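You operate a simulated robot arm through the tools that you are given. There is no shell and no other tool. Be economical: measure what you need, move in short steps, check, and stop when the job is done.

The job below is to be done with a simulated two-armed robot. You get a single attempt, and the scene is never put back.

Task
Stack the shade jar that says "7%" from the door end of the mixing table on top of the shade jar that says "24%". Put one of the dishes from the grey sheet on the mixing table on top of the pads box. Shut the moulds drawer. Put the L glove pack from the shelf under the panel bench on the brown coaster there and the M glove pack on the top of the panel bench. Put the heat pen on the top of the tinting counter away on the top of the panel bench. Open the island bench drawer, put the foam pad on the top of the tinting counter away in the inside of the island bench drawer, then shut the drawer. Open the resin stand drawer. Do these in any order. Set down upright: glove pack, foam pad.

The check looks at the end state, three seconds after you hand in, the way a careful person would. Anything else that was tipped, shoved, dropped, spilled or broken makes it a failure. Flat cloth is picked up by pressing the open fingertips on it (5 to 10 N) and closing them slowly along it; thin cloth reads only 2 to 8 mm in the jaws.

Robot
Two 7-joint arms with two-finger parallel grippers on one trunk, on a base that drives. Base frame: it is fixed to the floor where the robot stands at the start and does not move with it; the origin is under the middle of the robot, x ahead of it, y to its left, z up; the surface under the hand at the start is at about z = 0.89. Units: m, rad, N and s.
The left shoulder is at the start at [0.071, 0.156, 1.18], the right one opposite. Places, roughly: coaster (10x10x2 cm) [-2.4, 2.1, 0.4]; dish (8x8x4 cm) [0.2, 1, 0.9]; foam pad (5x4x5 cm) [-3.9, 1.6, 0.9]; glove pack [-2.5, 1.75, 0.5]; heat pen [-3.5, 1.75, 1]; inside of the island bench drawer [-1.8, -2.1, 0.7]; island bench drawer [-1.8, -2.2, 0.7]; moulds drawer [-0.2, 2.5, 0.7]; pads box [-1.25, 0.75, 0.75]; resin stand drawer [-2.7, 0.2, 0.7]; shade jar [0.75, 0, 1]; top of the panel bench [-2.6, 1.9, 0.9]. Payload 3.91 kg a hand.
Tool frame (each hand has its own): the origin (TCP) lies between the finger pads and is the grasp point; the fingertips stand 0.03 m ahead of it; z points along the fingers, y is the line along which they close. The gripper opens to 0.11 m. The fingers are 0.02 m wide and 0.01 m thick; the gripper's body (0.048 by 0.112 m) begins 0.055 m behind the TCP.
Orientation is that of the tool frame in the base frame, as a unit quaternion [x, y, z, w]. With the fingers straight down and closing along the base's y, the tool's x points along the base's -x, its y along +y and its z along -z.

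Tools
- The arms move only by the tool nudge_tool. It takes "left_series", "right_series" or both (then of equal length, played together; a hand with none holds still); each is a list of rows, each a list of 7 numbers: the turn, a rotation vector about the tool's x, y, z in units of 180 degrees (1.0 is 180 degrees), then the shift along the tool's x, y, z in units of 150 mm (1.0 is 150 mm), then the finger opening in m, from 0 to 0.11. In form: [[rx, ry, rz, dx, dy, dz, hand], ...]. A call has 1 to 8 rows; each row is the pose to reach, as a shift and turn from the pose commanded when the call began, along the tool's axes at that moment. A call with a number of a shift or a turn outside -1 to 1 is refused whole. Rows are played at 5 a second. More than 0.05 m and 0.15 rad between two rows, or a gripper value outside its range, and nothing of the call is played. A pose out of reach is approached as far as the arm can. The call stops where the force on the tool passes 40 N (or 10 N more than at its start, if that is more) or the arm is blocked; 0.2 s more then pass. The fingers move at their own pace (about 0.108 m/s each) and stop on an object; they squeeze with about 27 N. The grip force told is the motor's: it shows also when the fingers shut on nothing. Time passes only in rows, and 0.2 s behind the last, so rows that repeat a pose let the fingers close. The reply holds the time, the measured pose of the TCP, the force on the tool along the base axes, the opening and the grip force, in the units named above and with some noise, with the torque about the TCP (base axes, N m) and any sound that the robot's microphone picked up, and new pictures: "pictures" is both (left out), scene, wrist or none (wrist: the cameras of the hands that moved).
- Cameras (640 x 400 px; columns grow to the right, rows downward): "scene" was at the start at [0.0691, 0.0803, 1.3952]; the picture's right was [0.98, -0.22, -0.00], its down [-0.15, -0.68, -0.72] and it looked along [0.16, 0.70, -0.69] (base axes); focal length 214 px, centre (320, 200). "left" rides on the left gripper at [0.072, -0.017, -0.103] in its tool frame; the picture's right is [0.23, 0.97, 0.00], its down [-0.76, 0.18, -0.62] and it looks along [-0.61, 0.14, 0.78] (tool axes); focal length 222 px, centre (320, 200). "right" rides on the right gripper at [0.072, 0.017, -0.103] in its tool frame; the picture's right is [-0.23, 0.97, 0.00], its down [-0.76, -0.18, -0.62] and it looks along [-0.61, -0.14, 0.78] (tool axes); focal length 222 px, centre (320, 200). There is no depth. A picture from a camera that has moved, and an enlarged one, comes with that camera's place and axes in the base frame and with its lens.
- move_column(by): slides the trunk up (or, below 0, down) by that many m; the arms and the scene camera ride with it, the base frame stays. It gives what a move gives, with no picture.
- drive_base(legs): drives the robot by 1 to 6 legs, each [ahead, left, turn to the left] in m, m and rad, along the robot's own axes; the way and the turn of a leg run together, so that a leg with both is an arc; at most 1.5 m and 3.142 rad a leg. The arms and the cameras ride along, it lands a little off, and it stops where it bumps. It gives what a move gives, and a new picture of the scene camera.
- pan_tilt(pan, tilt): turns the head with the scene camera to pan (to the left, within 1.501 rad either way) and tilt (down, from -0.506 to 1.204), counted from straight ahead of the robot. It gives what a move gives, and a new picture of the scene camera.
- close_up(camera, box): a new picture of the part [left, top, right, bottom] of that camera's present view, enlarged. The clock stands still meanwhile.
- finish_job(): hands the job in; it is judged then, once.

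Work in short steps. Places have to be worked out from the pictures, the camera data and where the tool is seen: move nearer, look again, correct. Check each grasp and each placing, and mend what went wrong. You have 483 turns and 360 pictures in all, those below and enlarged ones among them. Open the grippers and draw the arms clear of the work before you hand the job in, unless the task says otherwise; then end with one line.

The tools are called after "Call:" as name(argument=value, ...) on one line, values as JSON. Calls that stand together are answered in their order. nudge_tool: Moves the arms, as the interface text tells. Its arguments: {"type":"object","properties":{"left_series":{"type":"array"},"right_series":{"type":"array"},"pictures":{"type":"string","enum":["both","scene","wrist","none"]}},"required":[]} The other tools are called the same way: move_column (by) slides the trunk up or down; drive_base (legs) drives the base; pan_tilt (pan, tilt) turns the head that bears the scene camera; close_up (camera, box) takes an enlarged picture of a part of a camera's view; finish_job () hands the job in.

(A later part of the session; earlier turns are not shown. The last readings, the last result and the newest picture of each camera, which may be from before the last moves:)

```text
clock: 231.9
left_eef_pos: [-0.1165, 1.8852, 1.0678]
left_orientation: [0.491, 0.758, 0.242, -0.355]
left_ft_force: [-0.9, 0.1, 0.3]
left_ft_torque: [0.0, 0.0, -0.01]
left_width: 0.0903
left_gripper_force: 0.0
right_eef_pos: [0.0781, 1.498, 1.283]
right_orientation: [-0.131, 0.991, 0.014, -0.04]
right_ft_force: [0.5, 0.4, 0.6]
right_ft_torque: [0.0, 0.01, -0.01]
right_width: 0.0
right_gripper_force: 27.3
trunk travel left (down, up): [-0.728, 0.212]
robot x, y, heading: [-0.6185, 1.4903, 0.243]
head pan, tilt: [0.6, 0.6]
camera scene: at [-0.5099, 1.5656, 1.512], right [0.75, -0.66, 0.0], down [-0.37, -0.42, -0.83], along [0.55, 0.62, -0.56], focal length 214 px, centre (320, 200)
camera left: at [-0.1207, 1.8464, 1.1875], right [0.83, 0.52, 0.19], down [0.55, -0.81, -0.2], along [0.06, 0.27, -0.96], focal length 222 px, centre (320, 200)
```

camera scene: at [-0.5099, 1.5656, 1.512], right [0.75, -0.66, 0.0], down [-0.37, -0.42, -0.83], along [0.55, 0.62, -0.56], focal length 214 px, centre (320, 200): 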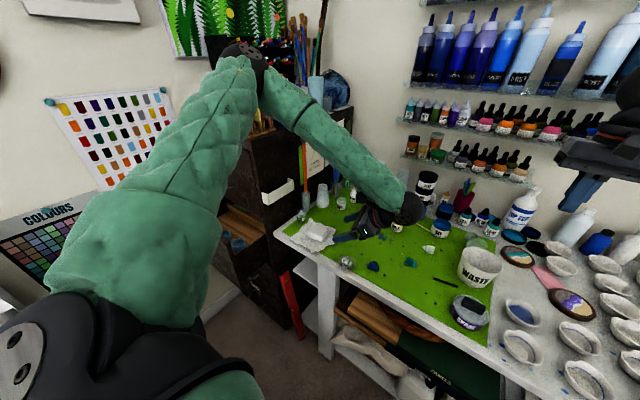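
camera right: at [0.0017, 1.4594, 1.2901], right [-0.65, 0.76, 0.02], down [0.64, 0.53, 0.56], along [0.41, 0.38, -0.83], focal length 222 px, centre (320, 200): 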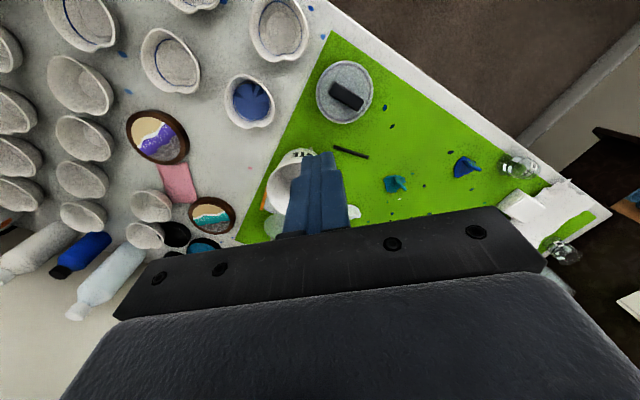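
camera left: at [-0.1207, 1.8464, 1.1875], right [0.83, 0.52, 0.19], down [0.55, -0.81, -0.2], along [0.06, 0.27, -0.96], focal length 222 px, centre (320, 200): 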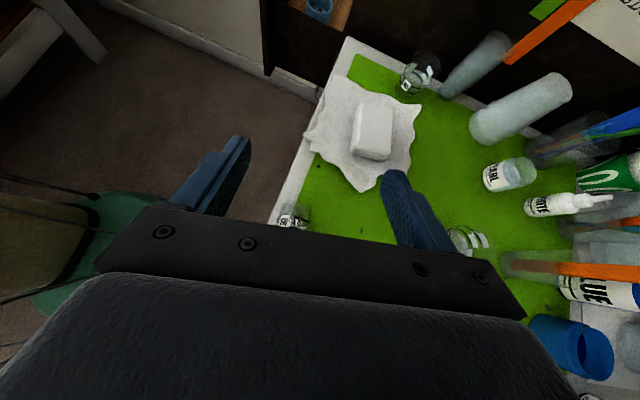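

Lower vertically so the fingers straddle the glass, then close.

Call:
nudge_tool(left_series=[[0, 0, 0, -0.2, 0, 0.14, 0.09], [0, 0, 0, -0.4, -0.01, 0.28, 0.09], [0, 0, 0, -0.6, -0.017, 0.43, 0.09], [0, 0, 0, -0.777, -0.017, 0.557, 0.09], [0, 0, 0, -0.777, -0.017, 0.557, 0.09]], pictures="wrist")

```text
clock: 233.1
left_eef_pos: [-0.1386, 1.9278, 0.9784]
left_orientation: [0.492, 0.757, 0.242, -0.354]
left_ft_force: [0.2, -0.8, 0.6]
left_ft_torque: [0.0, 0.01, -0.01]
left_width: 0.0898
left_gripper_force: 0.0
left hand out of reach, approached as far as the arm can: row 1, 2, 3, 4, 5
right_eef_pos: [0.0772, 1.4989, 1.2823]
right_orientation: [-0.131, 0.99, 0.016, -0.041]
right_ft_force: [-0.5, 0.5, 0.0]
right_ft_torque: [-0.01, 0.0, 0.02]
right_width: 0.0001
right_gripper_force: 26.3
trunk travel left (down, up): [-0.728, 0.212]
robot x, y, heading: [-0.6176, 1.4866, 0.245]
head pan, tilt: [0.6, 0.6]
camera left: at [-0.1425, 1.8891, 1.1002], right [0.83, 0.52, 0.19], down [0.55, -0.81, -0.19], along [0.06, 0.27, -0.96], focal length 222 px, centre (320, 200)
```

left: 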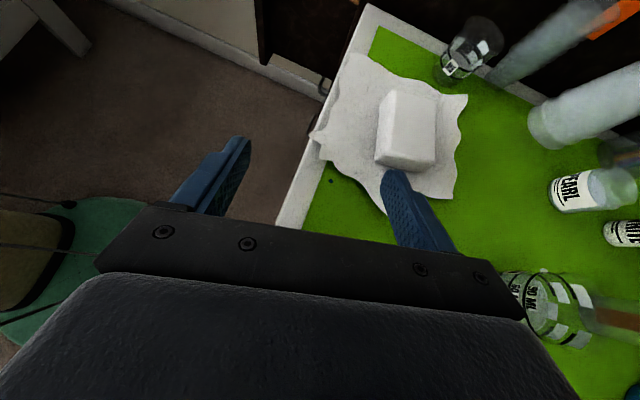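

That leaned pose is out of reach lower down; go back up to the reachable pose and lower with the trunk instead.

Call:
nudge_tool(left_series=[[0, 0, 0, 0.08, 0.01, -0.22, 0.09], [0, 0, 0, 0.16, 0.03, -0.44, 0.09], [0, 0, 0, 0.236, 0.04, -0.656, 0.09], [0, 0, 0, 0.236, 0.04, -0.656, 0.09]], pictures="none")

Call:
pan_tilt(pan=1.0, tilt=0.1)

```text
clock: 234.1
left_eef_pos: [-0.1118, 1.8784, 1.0687]
left_orientation: [0.492, 0.758, 0.242, -0.355]
left_ft_force: [0.2, -0.6, 0.5]
left_ft_torque: [0.01, -0.02, 0.0]
left_width: 0.0902
left_gripper_force: 0.0
right_eef_pos: [0.0778, 1.4995, 1.2834]
right_orientation: [-0.132, 0.99, 0.014, -0.041]
right_ft_force: [0.1, -0.1, 0.7]
right_ft_torque: [0.02, 0.0, -0.03]
right_width: 0.0001
right_gripper_force: 26.5
trunk travel left (down, up): [-0.728, 0.212]
robot x, y, heading: [-0.6182, 1.4865, 0.248]
head pan, tilt: [0.6, 0.6]
```

```text
clock: 235.1
left_eef_pos: [-0.1123, 1.8783, 1.0691]
left_orientation: [0.491, 0.757, 0.242, -0.356]
left_ft_force: [-0.8, 0.0, 0.4]
left_ft_torque: [0.0, 0.03, 0.01]
left_width: 0.0901
left_gripper_force: 0.2
right_eef_pos: [0.0774, 1.499, 1.2821]
right_orientation: [-0.131, 0.99, 0.015, -0.041]
right_ft_force: [-0.5, -0.4, 0.3]
right_ft_torque: [-0.01, -0.01, 0.03]
right_width: 0.0
right_gripper_force: 27.0
trunk travel left (down, up): [-0.728, 0.212]
robot x, y, heading: [-0.6168, 1.4871, 0.248]
head pan, tilt: [1.0, 0.099]
camera scene: at [-0.5382, 1.5876, 1.558], right [0.95, -0.32, 0.0], down [-0.03, -0.1, -0.99], along [0.32, 0.94, -0.1], focal length 214 px, centre (320, 200)
```

scene: 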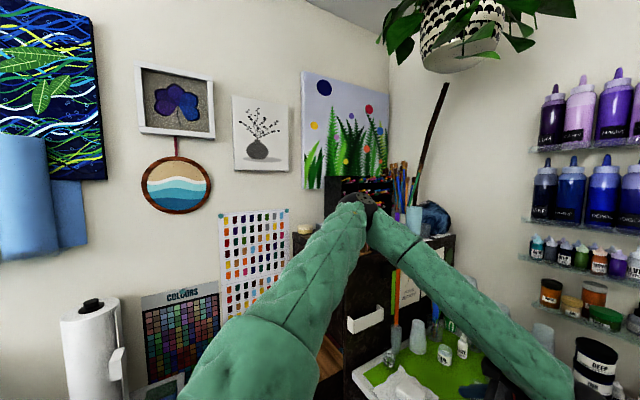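

Elbow is clear of the cabinet. Lower the trunk 0.143 m.

Call:
move_column(by=-0.143)

Call:
close_up(camera="left", box=[160, 120, 480, 320])

```text
clock: 236.7
left_eef_pos: [-0.1125, 1.8773, 0.9261]
left_orientation: [0.491, 0.758, 0.241, -0.355]
left_ft_force: [0.4, -0.7, -0.5]
left_ft_torque: [0.0, -0.01, -0.04]
left_width: 0.0898
left_gripper_force: 0.3
right_eef_pos: [0.0772, 1.4998, 1.1391]
right_orientation: [-0.132, 0.99, 0.015, -0.041]
right_ft_force: [1.3, -0.3, -0.3]
right_ft_torque: [0.02, 0.02, 0.02]
right_width: 0.0001
right_gripper_force: 27.0
trunk travel left (down, up): [-0.585, 0.355]
robot x, y, heading: [-0.6153, 1.4898, 0.244]
head pan, tilt: [1.0, 0.099]
```

```text
2.00 times, centred on (320, 220) of left
camera zoom: at [-0.1159, 1.8385, 1.0467], right [0.83, 0.52, 0.19], down [0.55, -0.81, -0.19], along [0.06, 0.27, -0.96], focal length 444 px, centre (320, 160)
```

zoom: 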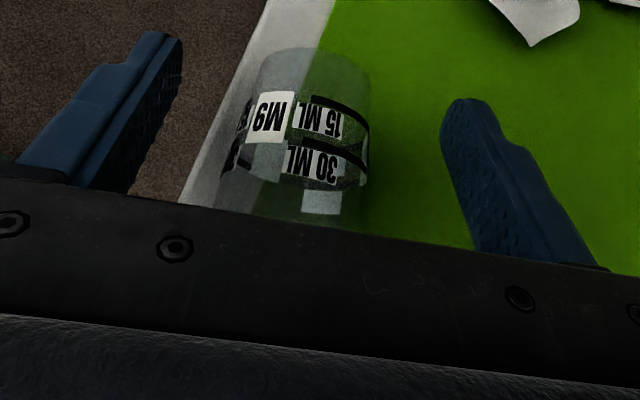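

Glass is centred between the fingers. Close.

Call:
nudge_tool(left_series=[[0, 0, 0, 0, 0, 0, 0.07], [0, 0, 0, 0, 0, 0, 0.05], [0, 0, 0, 0, 0, 0, 0.03], [0, 0, 0, 0, 0, 0, 0.02], [0, 0, 0, 0, 0, 0, 0.02]], pictures="none")

Call:
close_up(camera="left", box=[160, 120, 480, 320])

```text
clock: 237.9
left_eef_pos: [-0.1113, 1.8767, 0.9254]
left_orientation: [0.491, 0.757, 0.242, -0.355]
left_ft_force: [-0.4, 0.0, -0.6]
left_ft_torque: [0.02, 0.0, 0.01]
left_width: 0.0399
left_gripper_force: 26.9
right_eef_pos: [0.0775, 1.4992, 1.1409]
right_orientation: [-0.132, 0.99, 0.015, -0.041]
right_ft_force: [1.3, -0.2, -0.2]
right_ft_torque: [0.01, 0.0, -0.03]
right_width: 0.0
right_gripper_force: 26.8
trunk travel left (down, up): [-0.585, 0.355]
robot x, y, heading: [-0.6176, 1.4899, 0.25]
head pan, tilt: [1.0, 0.099]
```

```text
2.00 times, centred on (320, 220) of left
camera zoom: at [-0.1156, 1.8386, 1.0463], right [0.83, 0.52, 0.19], down [0.55, -0.81, -0.19], along [0.06, 0.27, -0.96], focal length 444 px, centre (320, 160)
```

zoom: 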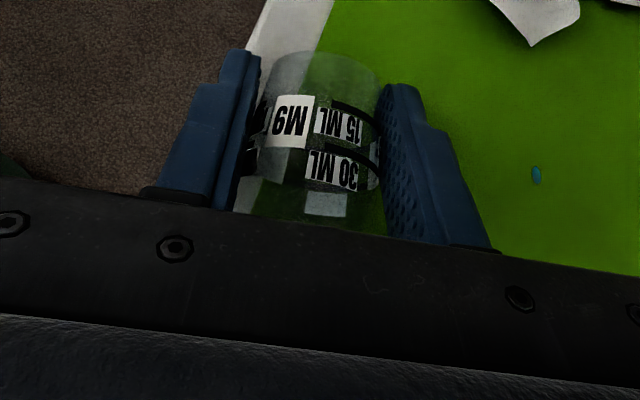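

Gripped. Lift with the trunk, then swing the hand −90° about its closing axis.

Call:
move_column(by=0.13)

Call:
nudge_tool(left_series=[[0, -0.0475, 0, 0, 0, 0, 0.02], [0, -0.095, 0, 0, 0, 0, 0.02], [0, -0.1425, 0, 0, 0, 0, 0.02], [0, -0.19, 0, 0, 0, 0, 0.02], [0, -0.2375, 0, 0, 0, 0, 0.02], [0, -0.285, 0, 0, 0, 0, 0.02]], pictures="none")

Call:
nudge_tool(left_series=[[0, -0.0475, 0, 0, 0, 0, 0.02], [0, -0.095, 0, 0, 0, 0, 0.02], [0, -0.1425, 0, 0, 0, 0, 0.02], [0, -0.19, 0, 0, 0, 0, 0.02], [0, -0.215, 0, 0, 0, 0, 0.02], [0, -0.215, 0, 0, 0, 0, 0.02]], pictures="wrist")

Call:
pan_tilt(pan=0.7, tilt=0.5)

Call:
close_up(camera="scene", box=[260, 150, 460, 290])

```text
clock: 239.5
left_eef_pos: [-0.1115, 1.878, 1.0544]
left_orientation: [0.491, 0.757, 0.242, -0.355]
left_ft_force: [0.2, 0.6, -0.2]
left_ft_torque: [0.0, 0.01, 0.01]
left_width: 0.04
left_gripper_force: 26.6
right_eef_pos: [0.0783, 1.4993, 1.269]
right_orientation: [-0.131, 0.99, 0.015, -0.041]
right_ft_force: [-0.1, -0.7, -0.6]
right_ft_torque: [-0.01, -0.03, -0.01]
right_width: 0.0
right_gripper_force: 26.8
trunk travel left (down, up): [-0.715, 0.225]
robot x, y, heading: [-0.6167, 1.4877, 0.241]
head pan, tilt: [1.0, 0.099]
```

```text
clock: 240.9
left_eef_pos: [-0.1122, 1.8792, 1.0545]
left_orientation: [0.548, 0.836, 0.004, 0.01]
left_ft_force: [0.6, 0.0, -0.4]
left_ft_torque: [0.02, 0.02, 0.0]
left_width: 0.0398
left_gripper_force: 27.1
right_eef_pos: [0.0765, 1.4991, 1.2707]
right_orientation: [-0.131, 0.99, 0.014, -0.04]
right_ft_force: [-0.4, 0.0, 0.5]
right_ft_torque: [0.01, 0.01, 0.03]
right_width: 0.0
right_gripper_force: 27.1
trunk travel left (down, up): [-0.715, 0.225]
robot x, y, heading: [-0.6162, 1.4836, 0.245]
head pan, tilt: [1.0, 0.099]
```

```text
clock: 242.3
left_eef_pos: [-0.112, 1.8777, 1.0551]
left_orientation: [0.518, 0.787, -0.176, 0.285]
left_ft_force: [0.4, -0.1, -0.1]
left_ft_torque: [0.0, 0.01, 0.02]
left_width: 0.0398
left_gripper_force: 27.0
right_eef_pos: [0.0784, 1.4989, 1.2699]
right_orientation: [-0.131, 0.99, 0.015, -0.042]
right_ft_force: [-0.1, 0.5, 1.2]
right_ft_torque: [0.02, 0.0, -0.01]
right_width: 0.0
right_gripper_force: 26.9
trunk travel left (down, up): [-0.715, 0.225]
robot x, y, heading: [-0.6203, 1.4899, 0.243]
head pan, tilt: [1.0, 0.099]
camera left: at [-0.1765, 1.9818, 1.0896], right [0.82, 0.55, -0.13], down [0.23, -0.12, 0.97], along [0.52, -0.83, -0.22], focal length 222 px, centre (320, 200)
```

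left: 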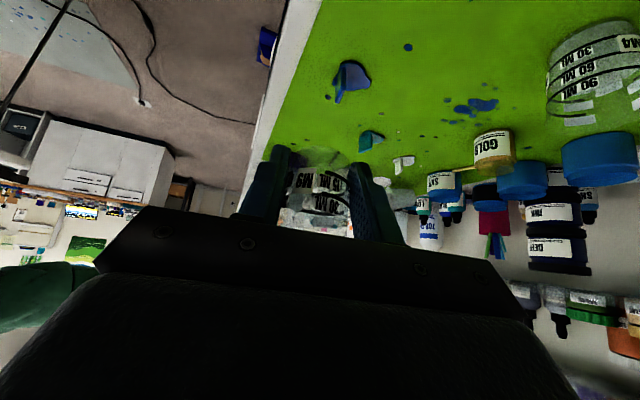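

```text
clock: 243.2
left_eef_pos: [-0.1113, 1.8774, 1.0551]
left_orientation: [0.519, 0.787, -0.176, 0.284]
left_ft_force: [0.1, -0.2, -0.3]
left_ft_torque: [0.0, -0.01, -0.01]
left_width: 0.0395
left_gripper_force: 27.3
right_eef_pos: [0.0768, 1.4989, 1.2695]
right_orientation: [-0.133, 0.99, 0.015, -0.041]
right_ft_force: [0.8, -0.2, 0.4]
right_ft_torque: [0.01, 0.0, -0.02]
right_width: 0.0
right_gripper_force: 26.2
trunk travel left (down, up): [-0.715, 0.225]
robot x, y, heading: [-0.6177, 1.4894, 0.243]
head pan, tilt: [0.7, 0.499]
camera scene: at [-0.5146, 1.5743, 1.508], right [0.81, -0.59, 0.0], down [-0.28, -0.39, -0.88], along [0.51, 0.71, -0.48], focal length 214 px, centre (320, 200)
```

scene: 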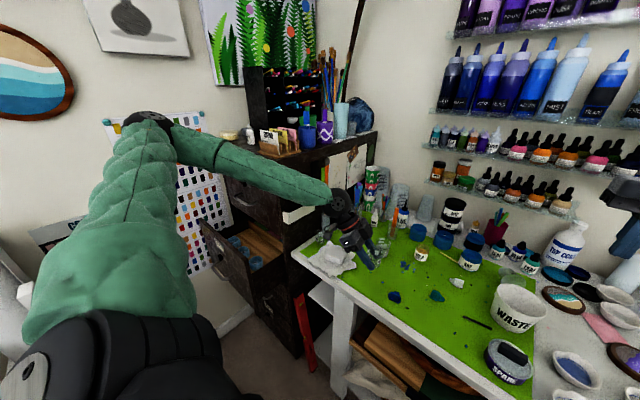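

```text
2.86 times, centred on (360, 220) of scene
camera zoom: at [-0.5146, 1.5743, 1.508], right [0.81, -0.59, 0.0], down [-0.28, -0.39, -0.88], along [0.51, 0.71, -0.48], focal length 613 px, centre (206, 143)
```

zoom: 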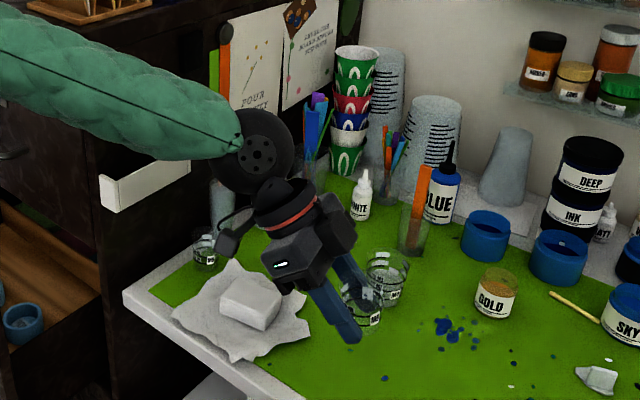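

The glass is upright in the grip. Shift it over its original spot, then lower with the trunk.

Call:
nudge_tool(left_series=[[0, 0, 0, 0.1, 0.1, -0.08, 0.02], [0, 0, 0, 0.2, 0.2, -0.16, 0.02], [0, 0, 0, 0.305, 0.293, -0.241, 0.02], [0, 0, 0, 0.305, 0.293, -0.241, 0.02]], pictures="none")

Call:
move_column(by=-0.12)

Call:
close_up(camera="scene", box=[280, 150, 440, 270])

Call:
close_up(camera="left", box=[160, 80, 480, 280])

```text
clock: 244.2
left_eef_pos: [-0.0953, 1.9483, 1.0549]
left_orientation: [0.518, 0.787, -0.175, 0.284]
left_ft_force: [-0.8, -0.7, -0.6]
left_ft_torque: [0.0, 0.0, -0.02]
left_width: 0.0395
left_gripper_force: 27.0
right_eef_pos: [0.0764, 1.4981, 1.2688]
right_orientation: [-0.131, 0.99, 0.015, -0.041]
right_ft_force: [-0.5, 0.4, 0.2]
right_ft_torque: [-0.01, 0.0, 0.0]
right_width: 0.0
right_gripper_force: 27.2
trunk travel left (down, up): [-0.715, 0.225]
robot x, y, heading: [-0.6183, 1.4897, 0.246]
head pan, tilt: [0.7, 0.499]
```

```text
clock: 245.7
left_eef_pos: [-0.0953, 1.9481, 0.9348]
left_orientation: [0.518, 0.787, -0.175, 0.285]
left_ft_force: [-0.7, 0.2, 0.4]
left_ft_torque: [0.01, -0.01, 0.02]
left_width: 0.0397
left_gripper_force: 27.5
right_eef_pos: [0.077, 1.4993, 1.1508]
right_orientation: [-0.132, 0.99, 0.014, -0.042]
right_ft_force: [0.2, -0.1, -0.2]
right_ft_torque: [0.0, 0.01, 0.01]
right_width: 0.0
right_gripper_force: 26.8
trunk travel left (down, up): [-0.595, 0.345]
robot x, y, heading: [-0.6219, 1.4914, 0.244]
head pan, tilt: [0.7, 0.499]
```

```text
3.33 times, centred on (360, 210) of scene
camera zoom: at [-0.5149, 1.5741, 1.3881], right [0.81, -0.59, 0.0], down [-0.28, -0.39, -0.88], along [0.51, 0.71, -0.48], focal length 715 px, centre (187, 167)
```

zoom: 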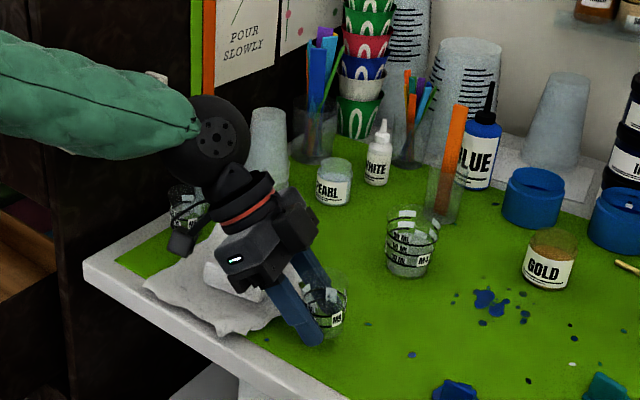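

```text
2.00 times, centred on (320, 180) of left
camera zoom: at [-0.16, 2.053, 0.9696], right [0.82, 0.55, -0.13], down [0.23, -0.12, 0.97], along [0.52, -0.83, -0.22], focal length 444 px, centre (320, 240)
```

zoom: 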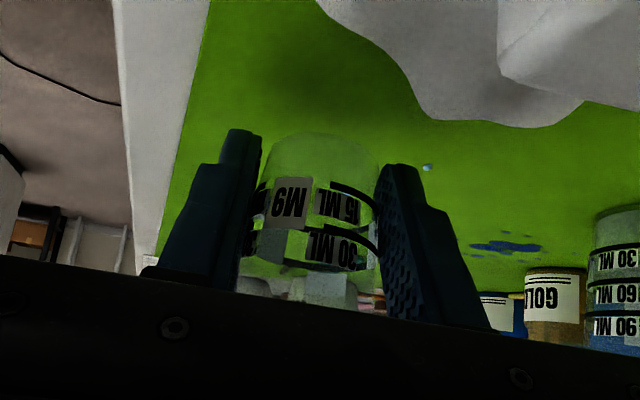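

Call:
move_column(by=-0.01)

Call:
move_column(by=-0.005)

```text
clock: 246.3
left_eef_pos: [-0.0951, 1.9488, 0.9248]
left_orientation: [0.519, 0.786, -0.177, 0.284]
left_ft_force: [-0.8, -0.8, -0.1]
left_ft_torque: [0.0, 0.0, 0.0]
left_width: 0.0398
left_gripper_force: 27.3
right_eef_pos: [0.0767, 1.4989, 1.1414]
right_orientation: [-0.132, 0.99, 0.014, -0.041]
right_ft_force: [-0.1, 0.4, 0.0]
right_ft_torque: [0.0, 0.02, -0.01]
right_width: 0.0
right_gripper_force: 26.8
trunk travel left (down, up): [-0.585, 0.355]
robot x, y, heading: [-0.6178, 1.4898, 0.247]
head pan, tilt: [0.7, 0.499]
```

```text
clock: 246.8
left_eef_pos: [-0.0949, 1.949, 0.9214]
left_orientation: [0.519, 0.787, -0.175, 0.285]
left_ft_force: [1.1, 3.4, 14.6]
left_ft_torque: [-0.24, 0.24, 0.12]
left_width: 0.0396
left_gripper_force: 26.5
right_eef_pos: [0.0772, 1.4988, 1.1363]
right_orientation: [-0.132, 0.99, 0.014, -0.041]
right_ft_force: [0.8, 0.0, 0.1]
right_ft_torque: [0.0, 0.01, 0.02]
right_width: 0.0
right_gripper_force: 27.0
trunk travel left (down, up): [-0.58, 0.36]
robot x, y, heading: [-0.6174, 1.4886, 0.245]
head pan, tilt: [0.7, 0.499]
```

Glass base is on the table. Ease up 2 mm, open, and withdraw along the fingers.

Call:
move_column(by=0.003)

Call:
nudge_tool(left_series=[[0, 0, 0, 0, 0, 0, 0.045], [0, 0, 0, 0, 0, 0, 0.055], [0, 0, 0, 0, 0, 0, 0.07], [0, 0, 0, 0, 0, 0, 0.08], [0, 0, 0, 0, 0, -0.2, 0.08], [0, 0, 0, 0, 0, -0.45, 0.08], [0, 0, 0, 0, 0, -0.7, 0.08]], pictures="wrist")

Call:
close_up(camera="scene", box=[280, 150, 440, 270])

```text
clock: 247.3
left_eef_pos: [-0.0942, 1.949, 0.9225]
left_orientation: [0.518, 0.787, -0.176, 0.284]
left_ft_force: [0.3, 0.6, -0.7]
left_ft_torque: [-0.01, 0.0, 0.04]
left_width: 0.0394
left_gripper_force: 27.1
right_eef_pos: [0.0755, 1.4985, 1.1381]
right_orientation: [-0.132, 0.99, 0.015, -0.041]
right_ft_force: [-0.6, 0.2, -0.2]
right_ft_torque: [-0.03, -0.03, 0.01]
right_width: 0.0
right_gripper_force: 27.3
trunk travel left (down, up): [-0.583, 0.357]
robot x, y, heading: [-0.617, 1.4905, 0.245]
head pan, tilt: [0.7, 0.499]
```

```text
clock: 248.9
left_eef_pos: [-0.1228, 2.0076, 1.0065]
left_orientation: [0.519, 0.786, -0.176, 0.285]
left_ft_force: [0.2, 0.7, 0.5]
left_ft_torque: [-0.04, 0.0, -0.01]
left_width: 0.08
left_gripper_force: 0.0
right_eef_pos: [0.0771, 1.498, 1.1385]
right_orientation: [-0.131, 0.99, 0.014, -0.041]
right_ft_force: [0.2, 0.7, -0.1]
right_ft_torque: [0.03, -0.03, 0.07]
right_width: 0.0
right_gripper_force: 26.8
trunk travel left (down, up): [-0.583, 0.357]
robot x, y, heading: [-0.6181, 1.4885, 0.241]
head pan, tilt: [0.7, 0.499]
camera left: at [-0.1877, 2.1122, 1.041], right [0.82, 0.55, -0.13], down [0.23, -0.12, 0.97], along [0.52, -0.83, -0.22], focal length 222 px, centre (320, 200)
```

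left: 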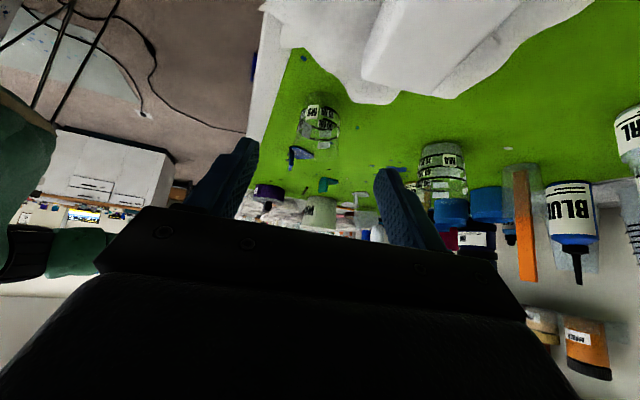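

```text
3.33 times, centred on (360, 210) of scene
camera zoom: at [-0.5156, 1.5744, 1.376], right [0.81, -0.59, 0.0], down [-0.28, -0.39, -0.88], along [0.51, 0.71, -0.48], focal length 715 px, centre (187, 167)
```

zoom: 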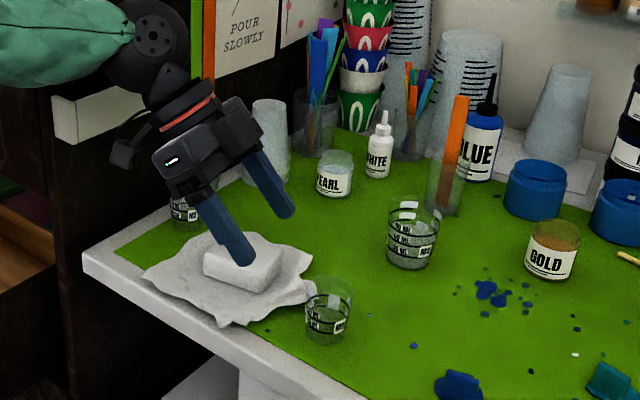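

The glass stands again near its original place. Rotate the hand back to vertical, away from the holder, then rise.

Call:
nudge_tool(left_series=[[0, 0.045, 0, 0, 0, 0, 0.08], [0, 0.09, 0, 0, 0, 0, 0.08], [0, 0.135, 0, 0, 0, 0, 0.08], [0, 0.18, 0, 0, 0, 0, 0.08], [0, 0.215, 0, 0, 0, 0, 0.08]], pictures="none")

Call:
nudge_tool(left_series=[[0, 0, -0.045, 0, 0, -0.25, 0.08], [0, 0, -0.09, 0, 0, -0.5, 0.08], [0, 0, -0.135, -0.2, 0, -0.75, 0.08], [0, 0, -0.18, -0.4, 0, -1.0, 0.08], [0, 0, -0.225, -0.6, 0, -1.0, 0.08], [0, 0, -0.27, -0.8, 0, -1.0, 0.08], [0, 0, -0.31, -1.0, 0, -1.0, 0.08]], pictures="scene")

```text
clock: 250.1
left_eef_pos: [-0.1234, 2.0085, 1.0054]
left_orientation: [0.547, 0.837, 0.006, 0.007]
left_ft_force: [-1.0, 0.1, -0.6]
left_ft_torque: [-0.03, 0.03, 0.0]
left_width: 0.0799
left_gripper_force: 0.0
right_eef_pos: [0.0778, 1.4983, 1.1376]
right_orientation: [-0.132, 0.99, 0.015, -0.041]
right_ft_force: [0.4, 0.9, 0.3]
right_ft_torque: [0.0, 0.03, 0.0]
right_width: 0.0002
right_gripper_force: 27.3
trunk travel left (down, up): [-0.583, 0.357]
robot x, y, heading: [-0.6189, 1.4864, 0.247]
head pan, tilt: [0.7, 0.499]
```

```text
clock: 251.7
left_eef_pos: [-0.066, 1.8715, 1.1556]
left_orientation: [0.092, 0.996, 0.001, 0.008]
left_ft_force: [0.5, 0.3, -0.4]
left_ft_torque: [0.02, 0.01, -0.03]
left_width: 0.08
left_gripper_force: 0.0
right_eef_pos: [0.0793, 1.4979, 1.1387]
right_orientation: [-0.132, 0.99, 0.015, -0.041]
right_ft_force: [0.4, 0.5, -0.4]
right_ft_torque: [0.0, -0.02, 0.01]
right_width: 0.0
right_gripper_force: 27.1
trunk travel left (down, up): [-0.583, 0.357]
robot x, y, heading: [-0.6175, 1.4891, 0.246]
head pan, tilt: [0.7, 0.499]
camera scene: at [-0.5137, 1.5731, 1.3759], right [0.81, -0.59, 0.0], down [-0.28, -0.39, -0.88], along [0.51, 0.71, -0.48], focal length 214 px, centre (320, 200)
```

scene: 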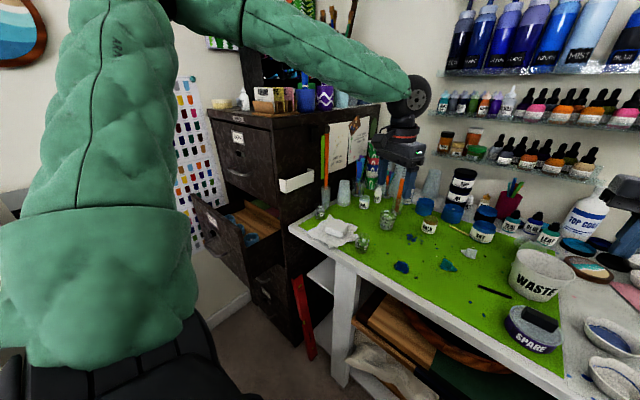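

Now the drawer. Raise the right hand, turn to heading ≈1.0 and step to where the left hand can push the drawer front with leaned fingers.

Call:
nudge_tool(right_series=[[0, 0, 0, 0, 0, -0.25, 0], [0, 0, 0, 0, 0, -0.5, 0], [0, 0, 0, 0, 0, -0.75, 0], [0, 0, 0, 0, 0, -1.0, 0]], pictures="none")

Call:
drive_base(legs=[[0, 0, 0.75]])

Call:
pan_tilt(pan=0.6, tilt=0.6)

```text
clock: 252.7
left_eef_pos: [-0.0681, 1.8731, 1.1569]
left_orientation: [0.092, 0.996, 0.001, 0.009]
left_ft_force: [-0.3, -0.5, 0.5]
left_ft_torque: [-0.01, 0.01, 0.01]
left_width: 0.0798
left_gripper_force: 0.0
right_eef_pos: [0.0908, 1.4959, 1.2887]
right_orientation: [-0.131, 0.99, 0.014, -0.04]
right_ft_force: [0.1, 0.6, 0.0]
right_ft_torque: [-0.04, 0.02, -0.04]
right_width: 0.0001
right_gripper_force: 27.0
trunk travel left (down, up): [-0.583, 0.357]
robot x, y, heading: [-0.6154, 1.4862, 0.242]
head pan, tilt: [0.7, 0.499]
```

```text
clock: 255.1
left_eef_pos: [-0.478, 2.1453, 1.1571]
left_orientation: [-0.279, 0.96, 0.005, 0.009]
left_ft_force: [-0.4, -0.5, 0.2]
left_ft_torque: [0.02, 0.0, 0.0]
left_width: 0.0801
left_gripper_force: 0.1
right_eef_pos: [-0.1024, 1.9784, 1.2878]
right_orientation: [-0.486, 0.873, -0.001, -0.043]
right_ft_force: [-0.4, -0.2, 0.7]
right_ft_torque: [-0.02, -0.01, -0.03]
right_width: 0.0
right_gripper_force: 26.9
trunk travel left (down, up): [-0.583, 0.357]
robot x, y, heading: [-0.6144, 1.4919, 0.997]
head pan, tilt: [0.7, 0.499]
camera scene: at [-0.6014, 1.6212, 1.376], right [0.99, 0.13, 0.0], down [0.06, -0.48, -0.88], along [-0.11, 0.87, -0.48], focal length 214 px, centre (320, 200)
```

scene: 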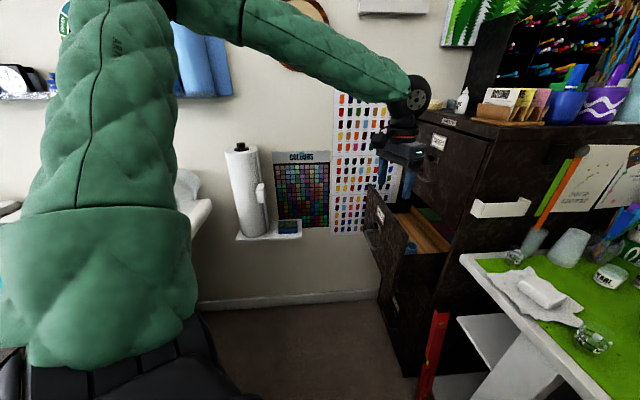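

```text
clock: 255.8
left_eef_pos: [-0.4767, 2.1442, 1.1561]
left_orientation: [-0.279, 0.96, 0.004, 0.009]
left_ft_force: [-0.1, 0.6, 0.7]
left_ft_torque: [-0.02, -0.01, 0.01]
left_width: 0.0799
left_gripper_force: 0.0
right_eef_pos: [-0.1036, 1.9779, 1.2877]
right_orientation: [-0.486, 0.873, -0.001, -0.043]
right_ft_force: [-0.1, 0.4, 0.6]
right_ft_torque: [-0.01, -0.03, 0.01]
right_width: 0.0003
right_gripper_force: 27.0
trunk travel left (down, up): [-0.583, 0.357]
robot x, y, heading: [-0.6165, 1.4848, 0.995]
head pan, tilt: [0.6, 0.6]
camera scene: at [-0.5921, 1.6191, 1.3669], right [1.0, 0.03, 0.0], down [0.01, -0.56, -0.83], along [-0.02, 0.82, -0.56], focal length 214 px, centre (320, 200)
```

scene: 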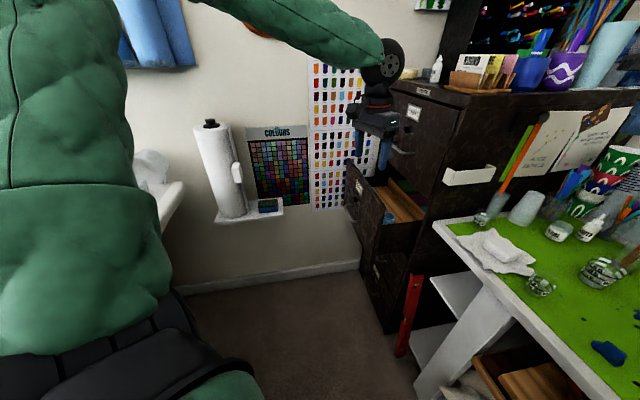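

Call:
close_up(camera="scene", box=[320, 130, 480, 250])

```text
3.33 times, centred on (400, 190) of scene
camera zoom: at [-0.5921, 1.6191, 1.3669], right [1.0, 0.03, 0.0], down [0.01, -0.56, -0.83], along [-0.02, 0.82, -0.56], focal length 715 px, centre (53, 233)
```

zoom: 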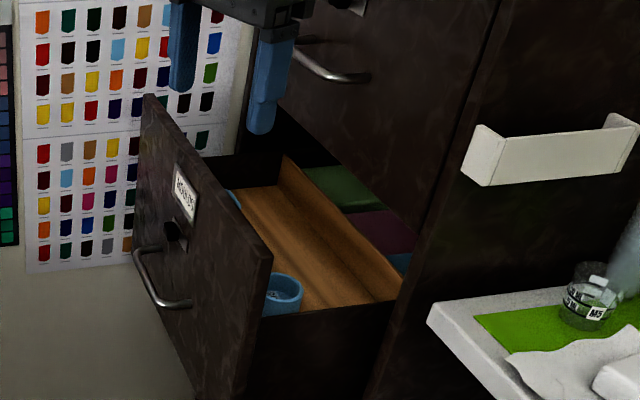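

Drawer panel spans y≈2.30–2.75 with the handle in the middle; opening ≈0.15 m. Pull the right hand back, step closer, and orient the left hand (yaw, then 50° lean toward the push direction).

Call:
nudge_tool(left_series=[[0, 0, 0.035, 0, 0, 0, 0.04], [0, 0, 0.07, 0, 0, 0, 0.0], [0, 0, 0.104, 0, 0, 0, 0.0], [0, 0, 0.104, 0, 0, 0, 0.0]], right_series=[[0, 0, 0, 0.2, 0, 0, 0], [0, 0, 0, 0.4, 0, 0, 0], [0, 0, 0, 0.6, 0, 0, 0], [0, 0, 0, 0.8, 0, 0, 0]], pictures="none")

Call:
drive_base(legs=[[0.089, 0.111, 0]])

Call:
nudge_tool(left_series=[[0, -0.0467, 0, 0, 0, 0, 0], [0, -0.0933, 0, 0, 0, 0, 0], [0, -0.14, 0, 0, 0, 0, 0], [0, -0.1867, 0, 0, 0, 0, 0], [0, -0.2333, 0, 0, 0, 0, 0], [0, -0.28, 0, 0, 0, 0, 0]], pictures="scene")

```text
clock: 256.8
left_eef_pos: [-0.4763, 2.1443, 1.1562]
left_orientation: [-0.118, 0.993, 0.006, 0.008]
left_ft_force: [0.4, -0.7, -0.6]
left_ft_torque: [0.02, 0.0, 0.02]
left_width: 0.0001
left_gripper_force: 26.7
right_eef_pos: [-0.1675, 1.8757, 1.2967]
right_orientation: [-0.486, 0.873, -0.002, -0.043]
right_ft_force: [-1.3, -0.3, 0.5]
right_ft_torque: [0.02, 0.0, -0.03]
right_width: 0.0001
right_gripper_force: 27.3
trunk travel left (down, up): [-0.583, 0.357]
robot x, y, heading: [-0.6165, 1.4927, 1.001]
head pan, tilt: [0.6, 0.6]
```

```text
clock: 258.1
left_eef_pos: [-0.5214, 2.2802, 1.1562]
left_orientation: [-0.119, 0.993, 0.006, 0.007]
left_ft_force: [-0.3, -0.7, 0.2]
left_ft_torque: [-0.03, 0.01, 0.01]
left_width: 0.0
left_gripper_force: 26.8
right_eef_pos: [-0.2139, 2.0112, 1.2964]
right_orientation: [-0.485, 0.873, -0.003, -0.044]
right_ft_force: [-0.3, 0.1, -0.4]
right_ft_torque: [-0.04, -0.03, -0.01]
right_width: 0.0
right_gripper_force: 26.9
trunk travel left (down, up): [-0.583, 0.357]
robot x, y, heading: [-0.6625, 1.6213, 0.998]
head pan, tilt: [0.6, 0.6]
camera scene: at [-0.638, 1.7543, 1.3668], right [1.0, 0.03, 0.0], down [0.01, -0.57, -0.82], along [-0.02, 0.82, -0.57], focal length 214 px, centre (320, 200)
```

scene: 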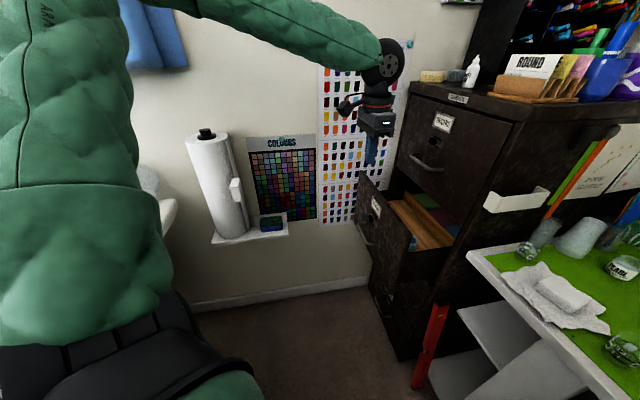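

```text
clock: 259.5
left_eef_pos: [-0.5233, 2.2796, 1.1566]
left_orientation: [-0.105, 0.895, 0.055, 0.43]
left_ft_force: [0.3, -0.1, -0.2]
left_ft_torque: [-0.01, -0.05, 0.03]
left_width: 0.0002
left_gripper_force: 27.2
right_eef_pos: [-0.2144, 2.0097, 1.2984]
right_orientation: [-0.485, 0.873, -0.002, -0.043]
right_ft_force: [-0.4, -0.9, 0.6]
right_ft_torque: [-0.01, -0.03, 0.0]
right_width: 0.0001
right_gripper_force: 26.9
trunk travel left (down, up): [-0.583, 0.357]
robot x, y, heading: [-0.663, 1.6233, 0.995]
head pan, tilt: [0.6, 0.6]
camera scene: at [-0.6387, 1.7535, 1.367], right [1.0, 0.03, 0.0], down [0.01, -0.57, -0.82], along [-0.02, 0.82, -0.57], focal length 214 px, centre (320, 200)
```

scene: 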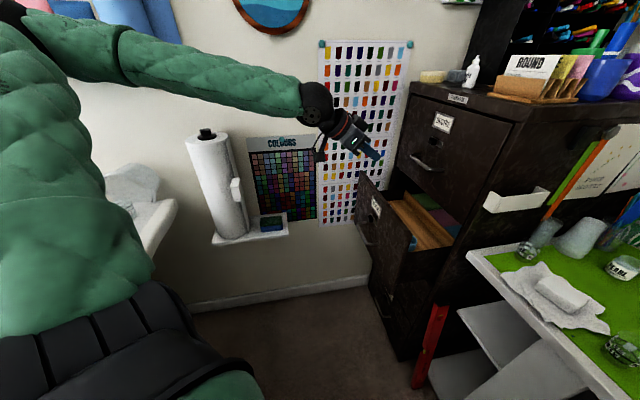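

Descend the left hand to the pre-push pose.

Call:
nudge_tool(left_series=[[0, 0, 0, 0.163, 0.04, 0.22, 0], [0, 0, 0, 0.326, 0.08, 0.44, 0], [0, 0, 0, 0.49, 0.115, 0.658, 0]], pictures="none")

Call:
nudge_tool(left_series=[[0, 0, 0, 0.163, 0.04, 0.22, 0], [0, 0, 0, 0.326, 0.08, 0.44, 0], [0, 0, 0, 0.49, 0.115, 0.658, 0]], pictures="none")

Call:
nudge_tool(left_series=[[0, 0, 0, 0.163, 0.04, 0.22, 0], [0, 0, 0, 0.326, 0.08, 0.44, 0], [0, 0, 0, 0.49, 0.115, 0.658, 0]], pictures="both")

```text
clock: 260.3
left_eef_pos: [-0.4954, 2.3048, 1.0359]
left_orientation: [-0.106, 0.895, 0.055, 0.43]
left_ft_force: [0.7, -0.3, -0.9]
left_ft_torque: [-0.01, -0.02, -0.03]
left_width: 0.0001
left_gripper_force: 27.2
right_eef_pos: [-0.213, 2.0135, 1.297]
right_orientation: [-0.486, 0.873, -0.002, -0.043]
right_ft_force: [0.4, 0.0, -0.2]
right_ft_torque: [-0.04, 0.0, -0.01]
right_width: 0.0002
right_gripper_force: 27.1
trunk travel left (down, up): [-0.583, 0.357]
robot x, y, heading: [-0.6694, 1.6192, 0.997]
head pan, tilt: [0.6, 0.6]
```

```text
clock: 261.1
left_eef_pos: [-0.4705, 2.3311, 0.9167]
left_orientation: [-0.106, 0.895, 0.055, 0.429]
left_ft_force: [-0.3, -1.8, 0.5]
left_ft_torque: [-0.01, -0.01, -0.02]
left_width: 0.0
left_gripper_force: 27.2
right_eef_pos: [-0.2117, 2.0125, 1.2962]
right_orientation: [-0.486, 0.873, -0.002, -0.044]
right_ft_force: [0.3, 0.5, -0.8]
right_ft_torque: [0.01, -0.01, -0.01]
right_width: 0.0
right_gripper_force: 27.2
trunk travel left (down, up): [-0.583, 0.357]
robot x, y, heading: [-0.6649, 1.6226, 0.991]
head pan, tilt: [0.6, 0.6]
```

```text
clock: 261.9
left_eef_pos: [-0.4441, 2.3553, 0.7968]
left_orientation: [-0.105, 0.895, 0.055, 0.429]
left_ft_force: [0.5, -0.4, -0.1]
left_ft_torque: [0.0, 0.0, 0.02]
left_width: 0.0
left_gripper_force: 27.4
right_eef_pos: [-0.2103, 2.0123, 1.2956]
right_orientation: [-0.487, 0.872, -0.002, -0.044]
right_ft_force: [-0.2, 0.4, -0.1]
right_ft_torque: [-0.04, 0.02, 0.02]
right_width: 0.0002
right_gripper_force: 27.1
trunk travel left (down, up): [-0.583, 0.357]
robot x, y, heading: [-0.6616, 1.6219, 0.996]
head pan, tilt: [0.6, 0.6]
camera scene: at [-0.6359, 1.7545, 1.3666], right [1.0, 0.03, 0.0], down [0.01, -0.57, -0.82], along [-0.02, 0.82, -0.57], focal length 214 px, centre (320, 200)
camera left: at [-0.562, 2.31, 0.8052], right [-0.37, 0.91, -0.17], down [-0.05, 0.16, 0.99], along [0.93, 0.37, -0.02], focal length 222 px, centre (320, 200)
```

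scene: 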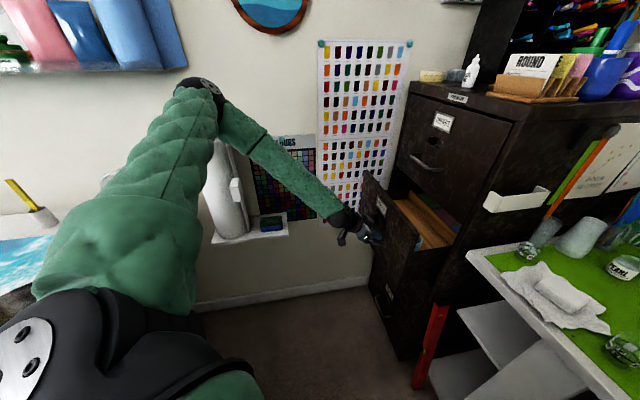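
left: 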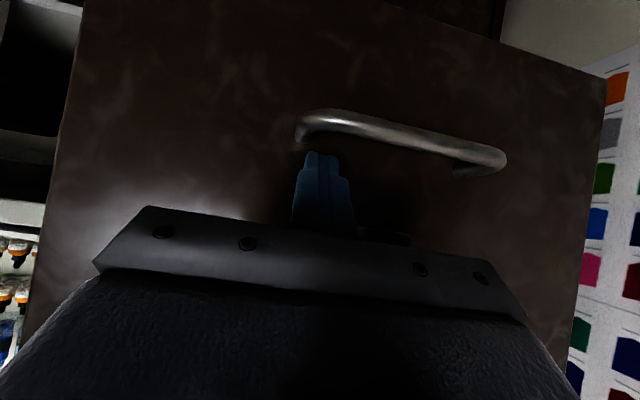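

Fingertips are next to the handle end, at the panel. Push along +x in steps.

Call:
nudge_tool(left_series=[[0, 0, 0, -0.105, 0, 0.131, 0], [0, 0, 0, -0.21, 0, 0.262, 0], [0, 0, 0, -0.314, 0, 0.393, 0], [0, 0, 0, -0.418, 0, 0.523, 0], [0, 0, 0, -0.523, 0, 0.654, 0]], pictures="scene")

```text
clock: 263.1
left_eef_pos: [-0.3365, 2.3843, 0.8148]
left_orientation: [-0.106, 0.895, 0.056, 0.43]
left_ft_force: [0.6, 0.4, 0.3]
left_ft_torque: [0.03, 0.0, -0.03]
left_width: 0.0002
left_gripper_force: 26.7
left hand out of reach, approached as far as the arm can: row 4, 5
right_eef_pos: [-0.2131, 2.0105, 1.2972]
right_orientation: [-0.485, 0.873, -0.001, -0.043]
right_ft_force: [0.7, -0.1, -0.9]
right_ft_torque: [0.0, 0.0, 0.04]
right_width: 0.0
right_gripper_force: 27.4
trunk travel left (down, up): [-0.583, 0.357]
robot x, y, heading: [-0.6631, 1.6233, 0.999]
head pan, tilt: [0.6, 0.6]
camera scene: at [-0.6386, 1.7534, 1.367], right [1.0, 0.03, 0.0], down [0.01, -0.57, -0.82], along [-0.02, 0.82, -0.57], focal length 214 px, centre (320, 200)
```

scene: 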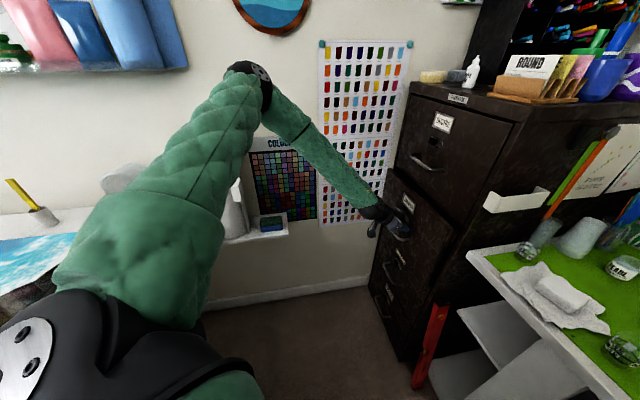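

The drawer moved almost shut. Zoom to check.

Call:
close_up(camera="scene", box=[350, 130, 510, 290])

```text
2.50 times, centred on (430, 210) of scene
camera zoom: at [-0.6386, 1.7534, 1.367], right [1.0, 0.03, 0.0], down [0.01, -0.57, -0.82], along [-0.02, 0.82, -0.57], focal length 536 px, centre (45, 175)
```

zoom: 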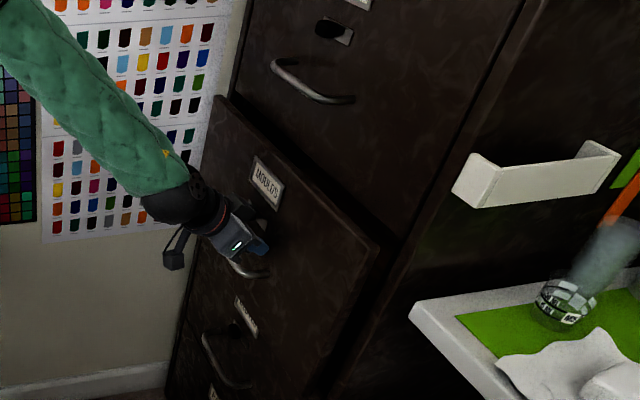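

About 5 cm still open and the arm is at its limit; push the rest by driving the base gently in the push direction.

Call:
drive_base(legs=[[0.04, -0.038, 0]])

Call:
close_up(camera="scene", box=[350, 130, 510, 290])

```text
clock: 264.1
left_eef_pos: [-0.2966, 2.395, 0.8129]
left_orientation: [-0.106, 0.896, 0.055, 0.428]
left_ft_force: [-1.4, -0.6, 0.3]
left_ft_torque: [0.0, -0.04, 0.02]
left_width: 0.0001
left_gripper_force: 26.9
right_eef_pos: [-0.1691, 2.0221, 1.2954]
right_orientation: [-0.486, 0.873, -0.002, -0.046]
right_ft_force: [0.4, -0.4, -1.1]
right_ft_torque: [-0.03, 0.0, 0.0]
right_width: 0.0002
right_gripper_force: 27.0
trunk travel left (down, up): [-0.583, 0.357]
robot x, y, heading: [-0.6191, 1.6347, 1.0]
head pan, tilt: [0.6, 0.6]
stopped in leg 1: the force on the tool passed its limit at 197 N (the readings are from after the stop); the commanded pose is now the measured one
camera scene: at [-0.5941, 1.7642, 1.3666], right [1.0, 0.03, 0.0], down [0.01, -0.56, -0.82], along [-0.02, 0.82, -0.57], focal length 214 px, centre (320, 200)
```

scene: 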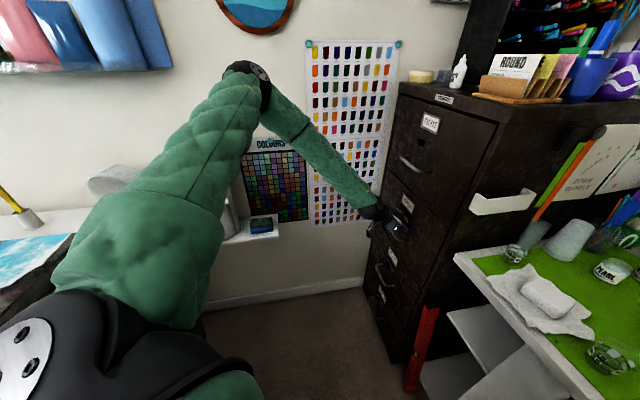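

```text
2.50 times, centred on (430, 210) of scene
camera zoom: at [-0.5941, 1.7642, 1.3666], right [1.0, 0.03, 0.0], down [0.01, -0.56, -0.82], along [-0.02, 0.82, -0.57], focal length 536 px, centre (45, 175)
```

zoom: 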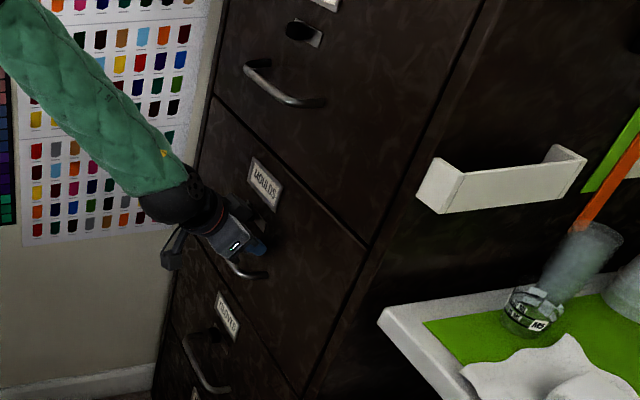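

MOULDS drawer is shut flush. Retract the left hand, rise, and re-orient.

Call:
nudge_tool(left_series=[[0, 0, 0, 0.2, 0, -0.25, 0], [0, 0, 0, 0.4, 0, -0.5, 0], [0, 0, 0, 0.6, 0, -0.75, 0]], pictures="none")

Call:
nudge_tool(left_series=[[0, 0, 0, -0.163, -0.04, -0.22, 0], [0, 0, 0, -0.326, -0.08, -0.44, 0], [0, 0, 0, -0.49, -0.115, -0.658, 0], [0, 0, 0, -0.653, -0.15, -0.87, 0]], pictures="none")

Call:
nudge_tool(left_series=[[0, 0, 0, -0.163, -0.04, -0.22, 0], [0, 0, 0, -0.326, -0.08, -0.44, 0], [0, 0, 0, -0.49, -0.115, -0.658, 0], [0, 0, 0, -0.653, -0.15, -0.87, 0]], pictures="none")

Call:
nudge_tool(left_series=[[0, 0.0467, 0, -0.1, 0, -0.1, 0], [0, 0.0933, 0, -0.2, 0, -0.2, 0], [0, 0.14, 0, -0.3, 0, -0.3, 0], [0, 0.1867, 0, -0.3, 0, -0.3, 0], [0, 0.2333, 0, -0.3, 0, -0.3, 0], [0, 0.28, 0, -0.3, 0, -0.3, 0]], pictures="scene")

```text
clock: 264.9
left_eef_pos: [-0.4418, 2.3596, 0.816]
left_orientation: [-0.105, 0.895, 0.055, 0.43]
left_ft_force: [-0.9, 0.7, -0.5]
left_ft_torque: [0.05, 0.01, -0.02]
left_width: 0.0
left_gripper_force: 27.2
right_eef_pos: [-0.1727, 2.0207, 1.2982]
right_orientation: [-0.485, 0.873, -0.001, -0.043]
right_ft_force: [-1.1, -0.2, -0.3]
right_ft_torque: [0.04, -0.02, -0.02]
right_width: 0.0
right_gripper_force: 27.1
trunk travel left (down, up): [-0.583, 0.357]
robot x, y, heading: [-0.6196, 1.635, 0.996]
head pan, tilt: [0.6, 0.6]
```

```text
clock: 265.9
left_eef_pos: [-0.4747, 2.3254, 0.9756]
left_orientation: [-0.106, 0.895, 0.055, 0.429]
left_ft_force: [-0.1, 0.4, 0.2]
left_ft_torque: [0.0, 0.0, 0.01]
left_width: 0.0003
left_gripper_force: 26.9
right_eef_pos: [-0.1713, 2.0207, 1.2966]
right_orientation: [-0.486, 0.873, -0.002, -0.044]
right_ft_force: [-0.1, -0.4, 0.0]
right_ft_torque: [0.02, -0.01, -0.01]
right_width: 0.0
right_gripper_force: 27.5
trunk travel left (down, up): [-0.583, 0.357]
robot x, y, heading: [-0.6216, 1.6355, 0.996]
head pan, tilt: [0.6, 0.6]
```

```text
clock: 266.9
left_eef_pos: [-0.5038, 2.2915, 1.1354]
left_orientation: [-0.106, 0.896, 0.057, 0.428]
left_ft_force: [-0.2, -0.8, 0.3]
left_ft_torque: [0.03, 0.01, 0.01]
left_width: 0.0002
left_gripper_force: 27.1
right_eef_pos: [-0.1695, 2.0181, 1.2975]
right_orientation: [-0.485, 0.873, 0.0, -0.044]
right_ft_force: [-0.7, -1.1, 0.5]
right_ft_torque: [0.04, 0.02, 0.05]
right_width: 0.0
right_gripper_force: 27.3
trunk travel left (down, up): [-0.583, 0.357]
robot x, y, heading: [-0.6188, 1.6332, 0.999]
head pan, tilt: [0.6, 0.6]
```

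```text
clock: 268.3
left_eef_pos: [-0.5187, 2.2979, 1.1953]
left_orientation: [-0.118, 0.993, 0.002, 0.006]
left_ft_force: [0.0, -0.5, 0.1]
left_ft_torque: [-0.03, -0.01, -0.03]
left_width: 0.0001
left_gripper_force: 27.4
left hand out of reach, approached as far as the arm can: row 1, 6
right_eef_pos: [-0.1703, 2.0237, 1.2956]
right_orientation: [-0.486, 0.873, -0.001, -0.045]
right_ft_force: [0.3, 0.1, 0.4]
right_ft_torque: [-0.03, 0.0, 0.02]
right_width: 0.0002
right_gripper_force: 27.1
trunk travel left (down, up): [-0.583, 0.357]
robot x, y, heading: [-0.6209, 1.6332, 0.996]
head pan, tilt: [0.6, 0.6]
camera scene: at [-0.5958, 1.765, 1.3668], right [1.0, 0.03, 0.0], down [0.02, -0.57, -0.82], along [-0.02, 0.82, -0.57], focal length 214 px, centre (320, 200)
```

scene: 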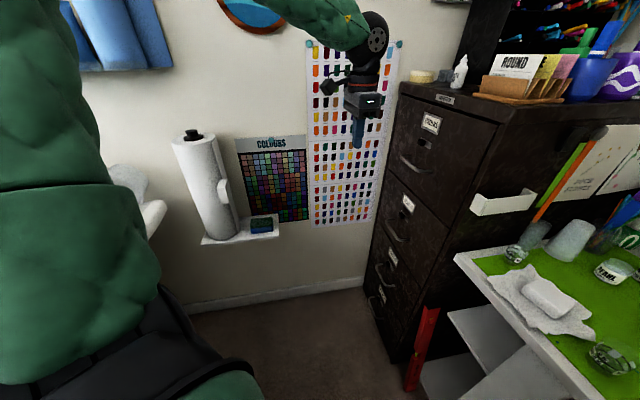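

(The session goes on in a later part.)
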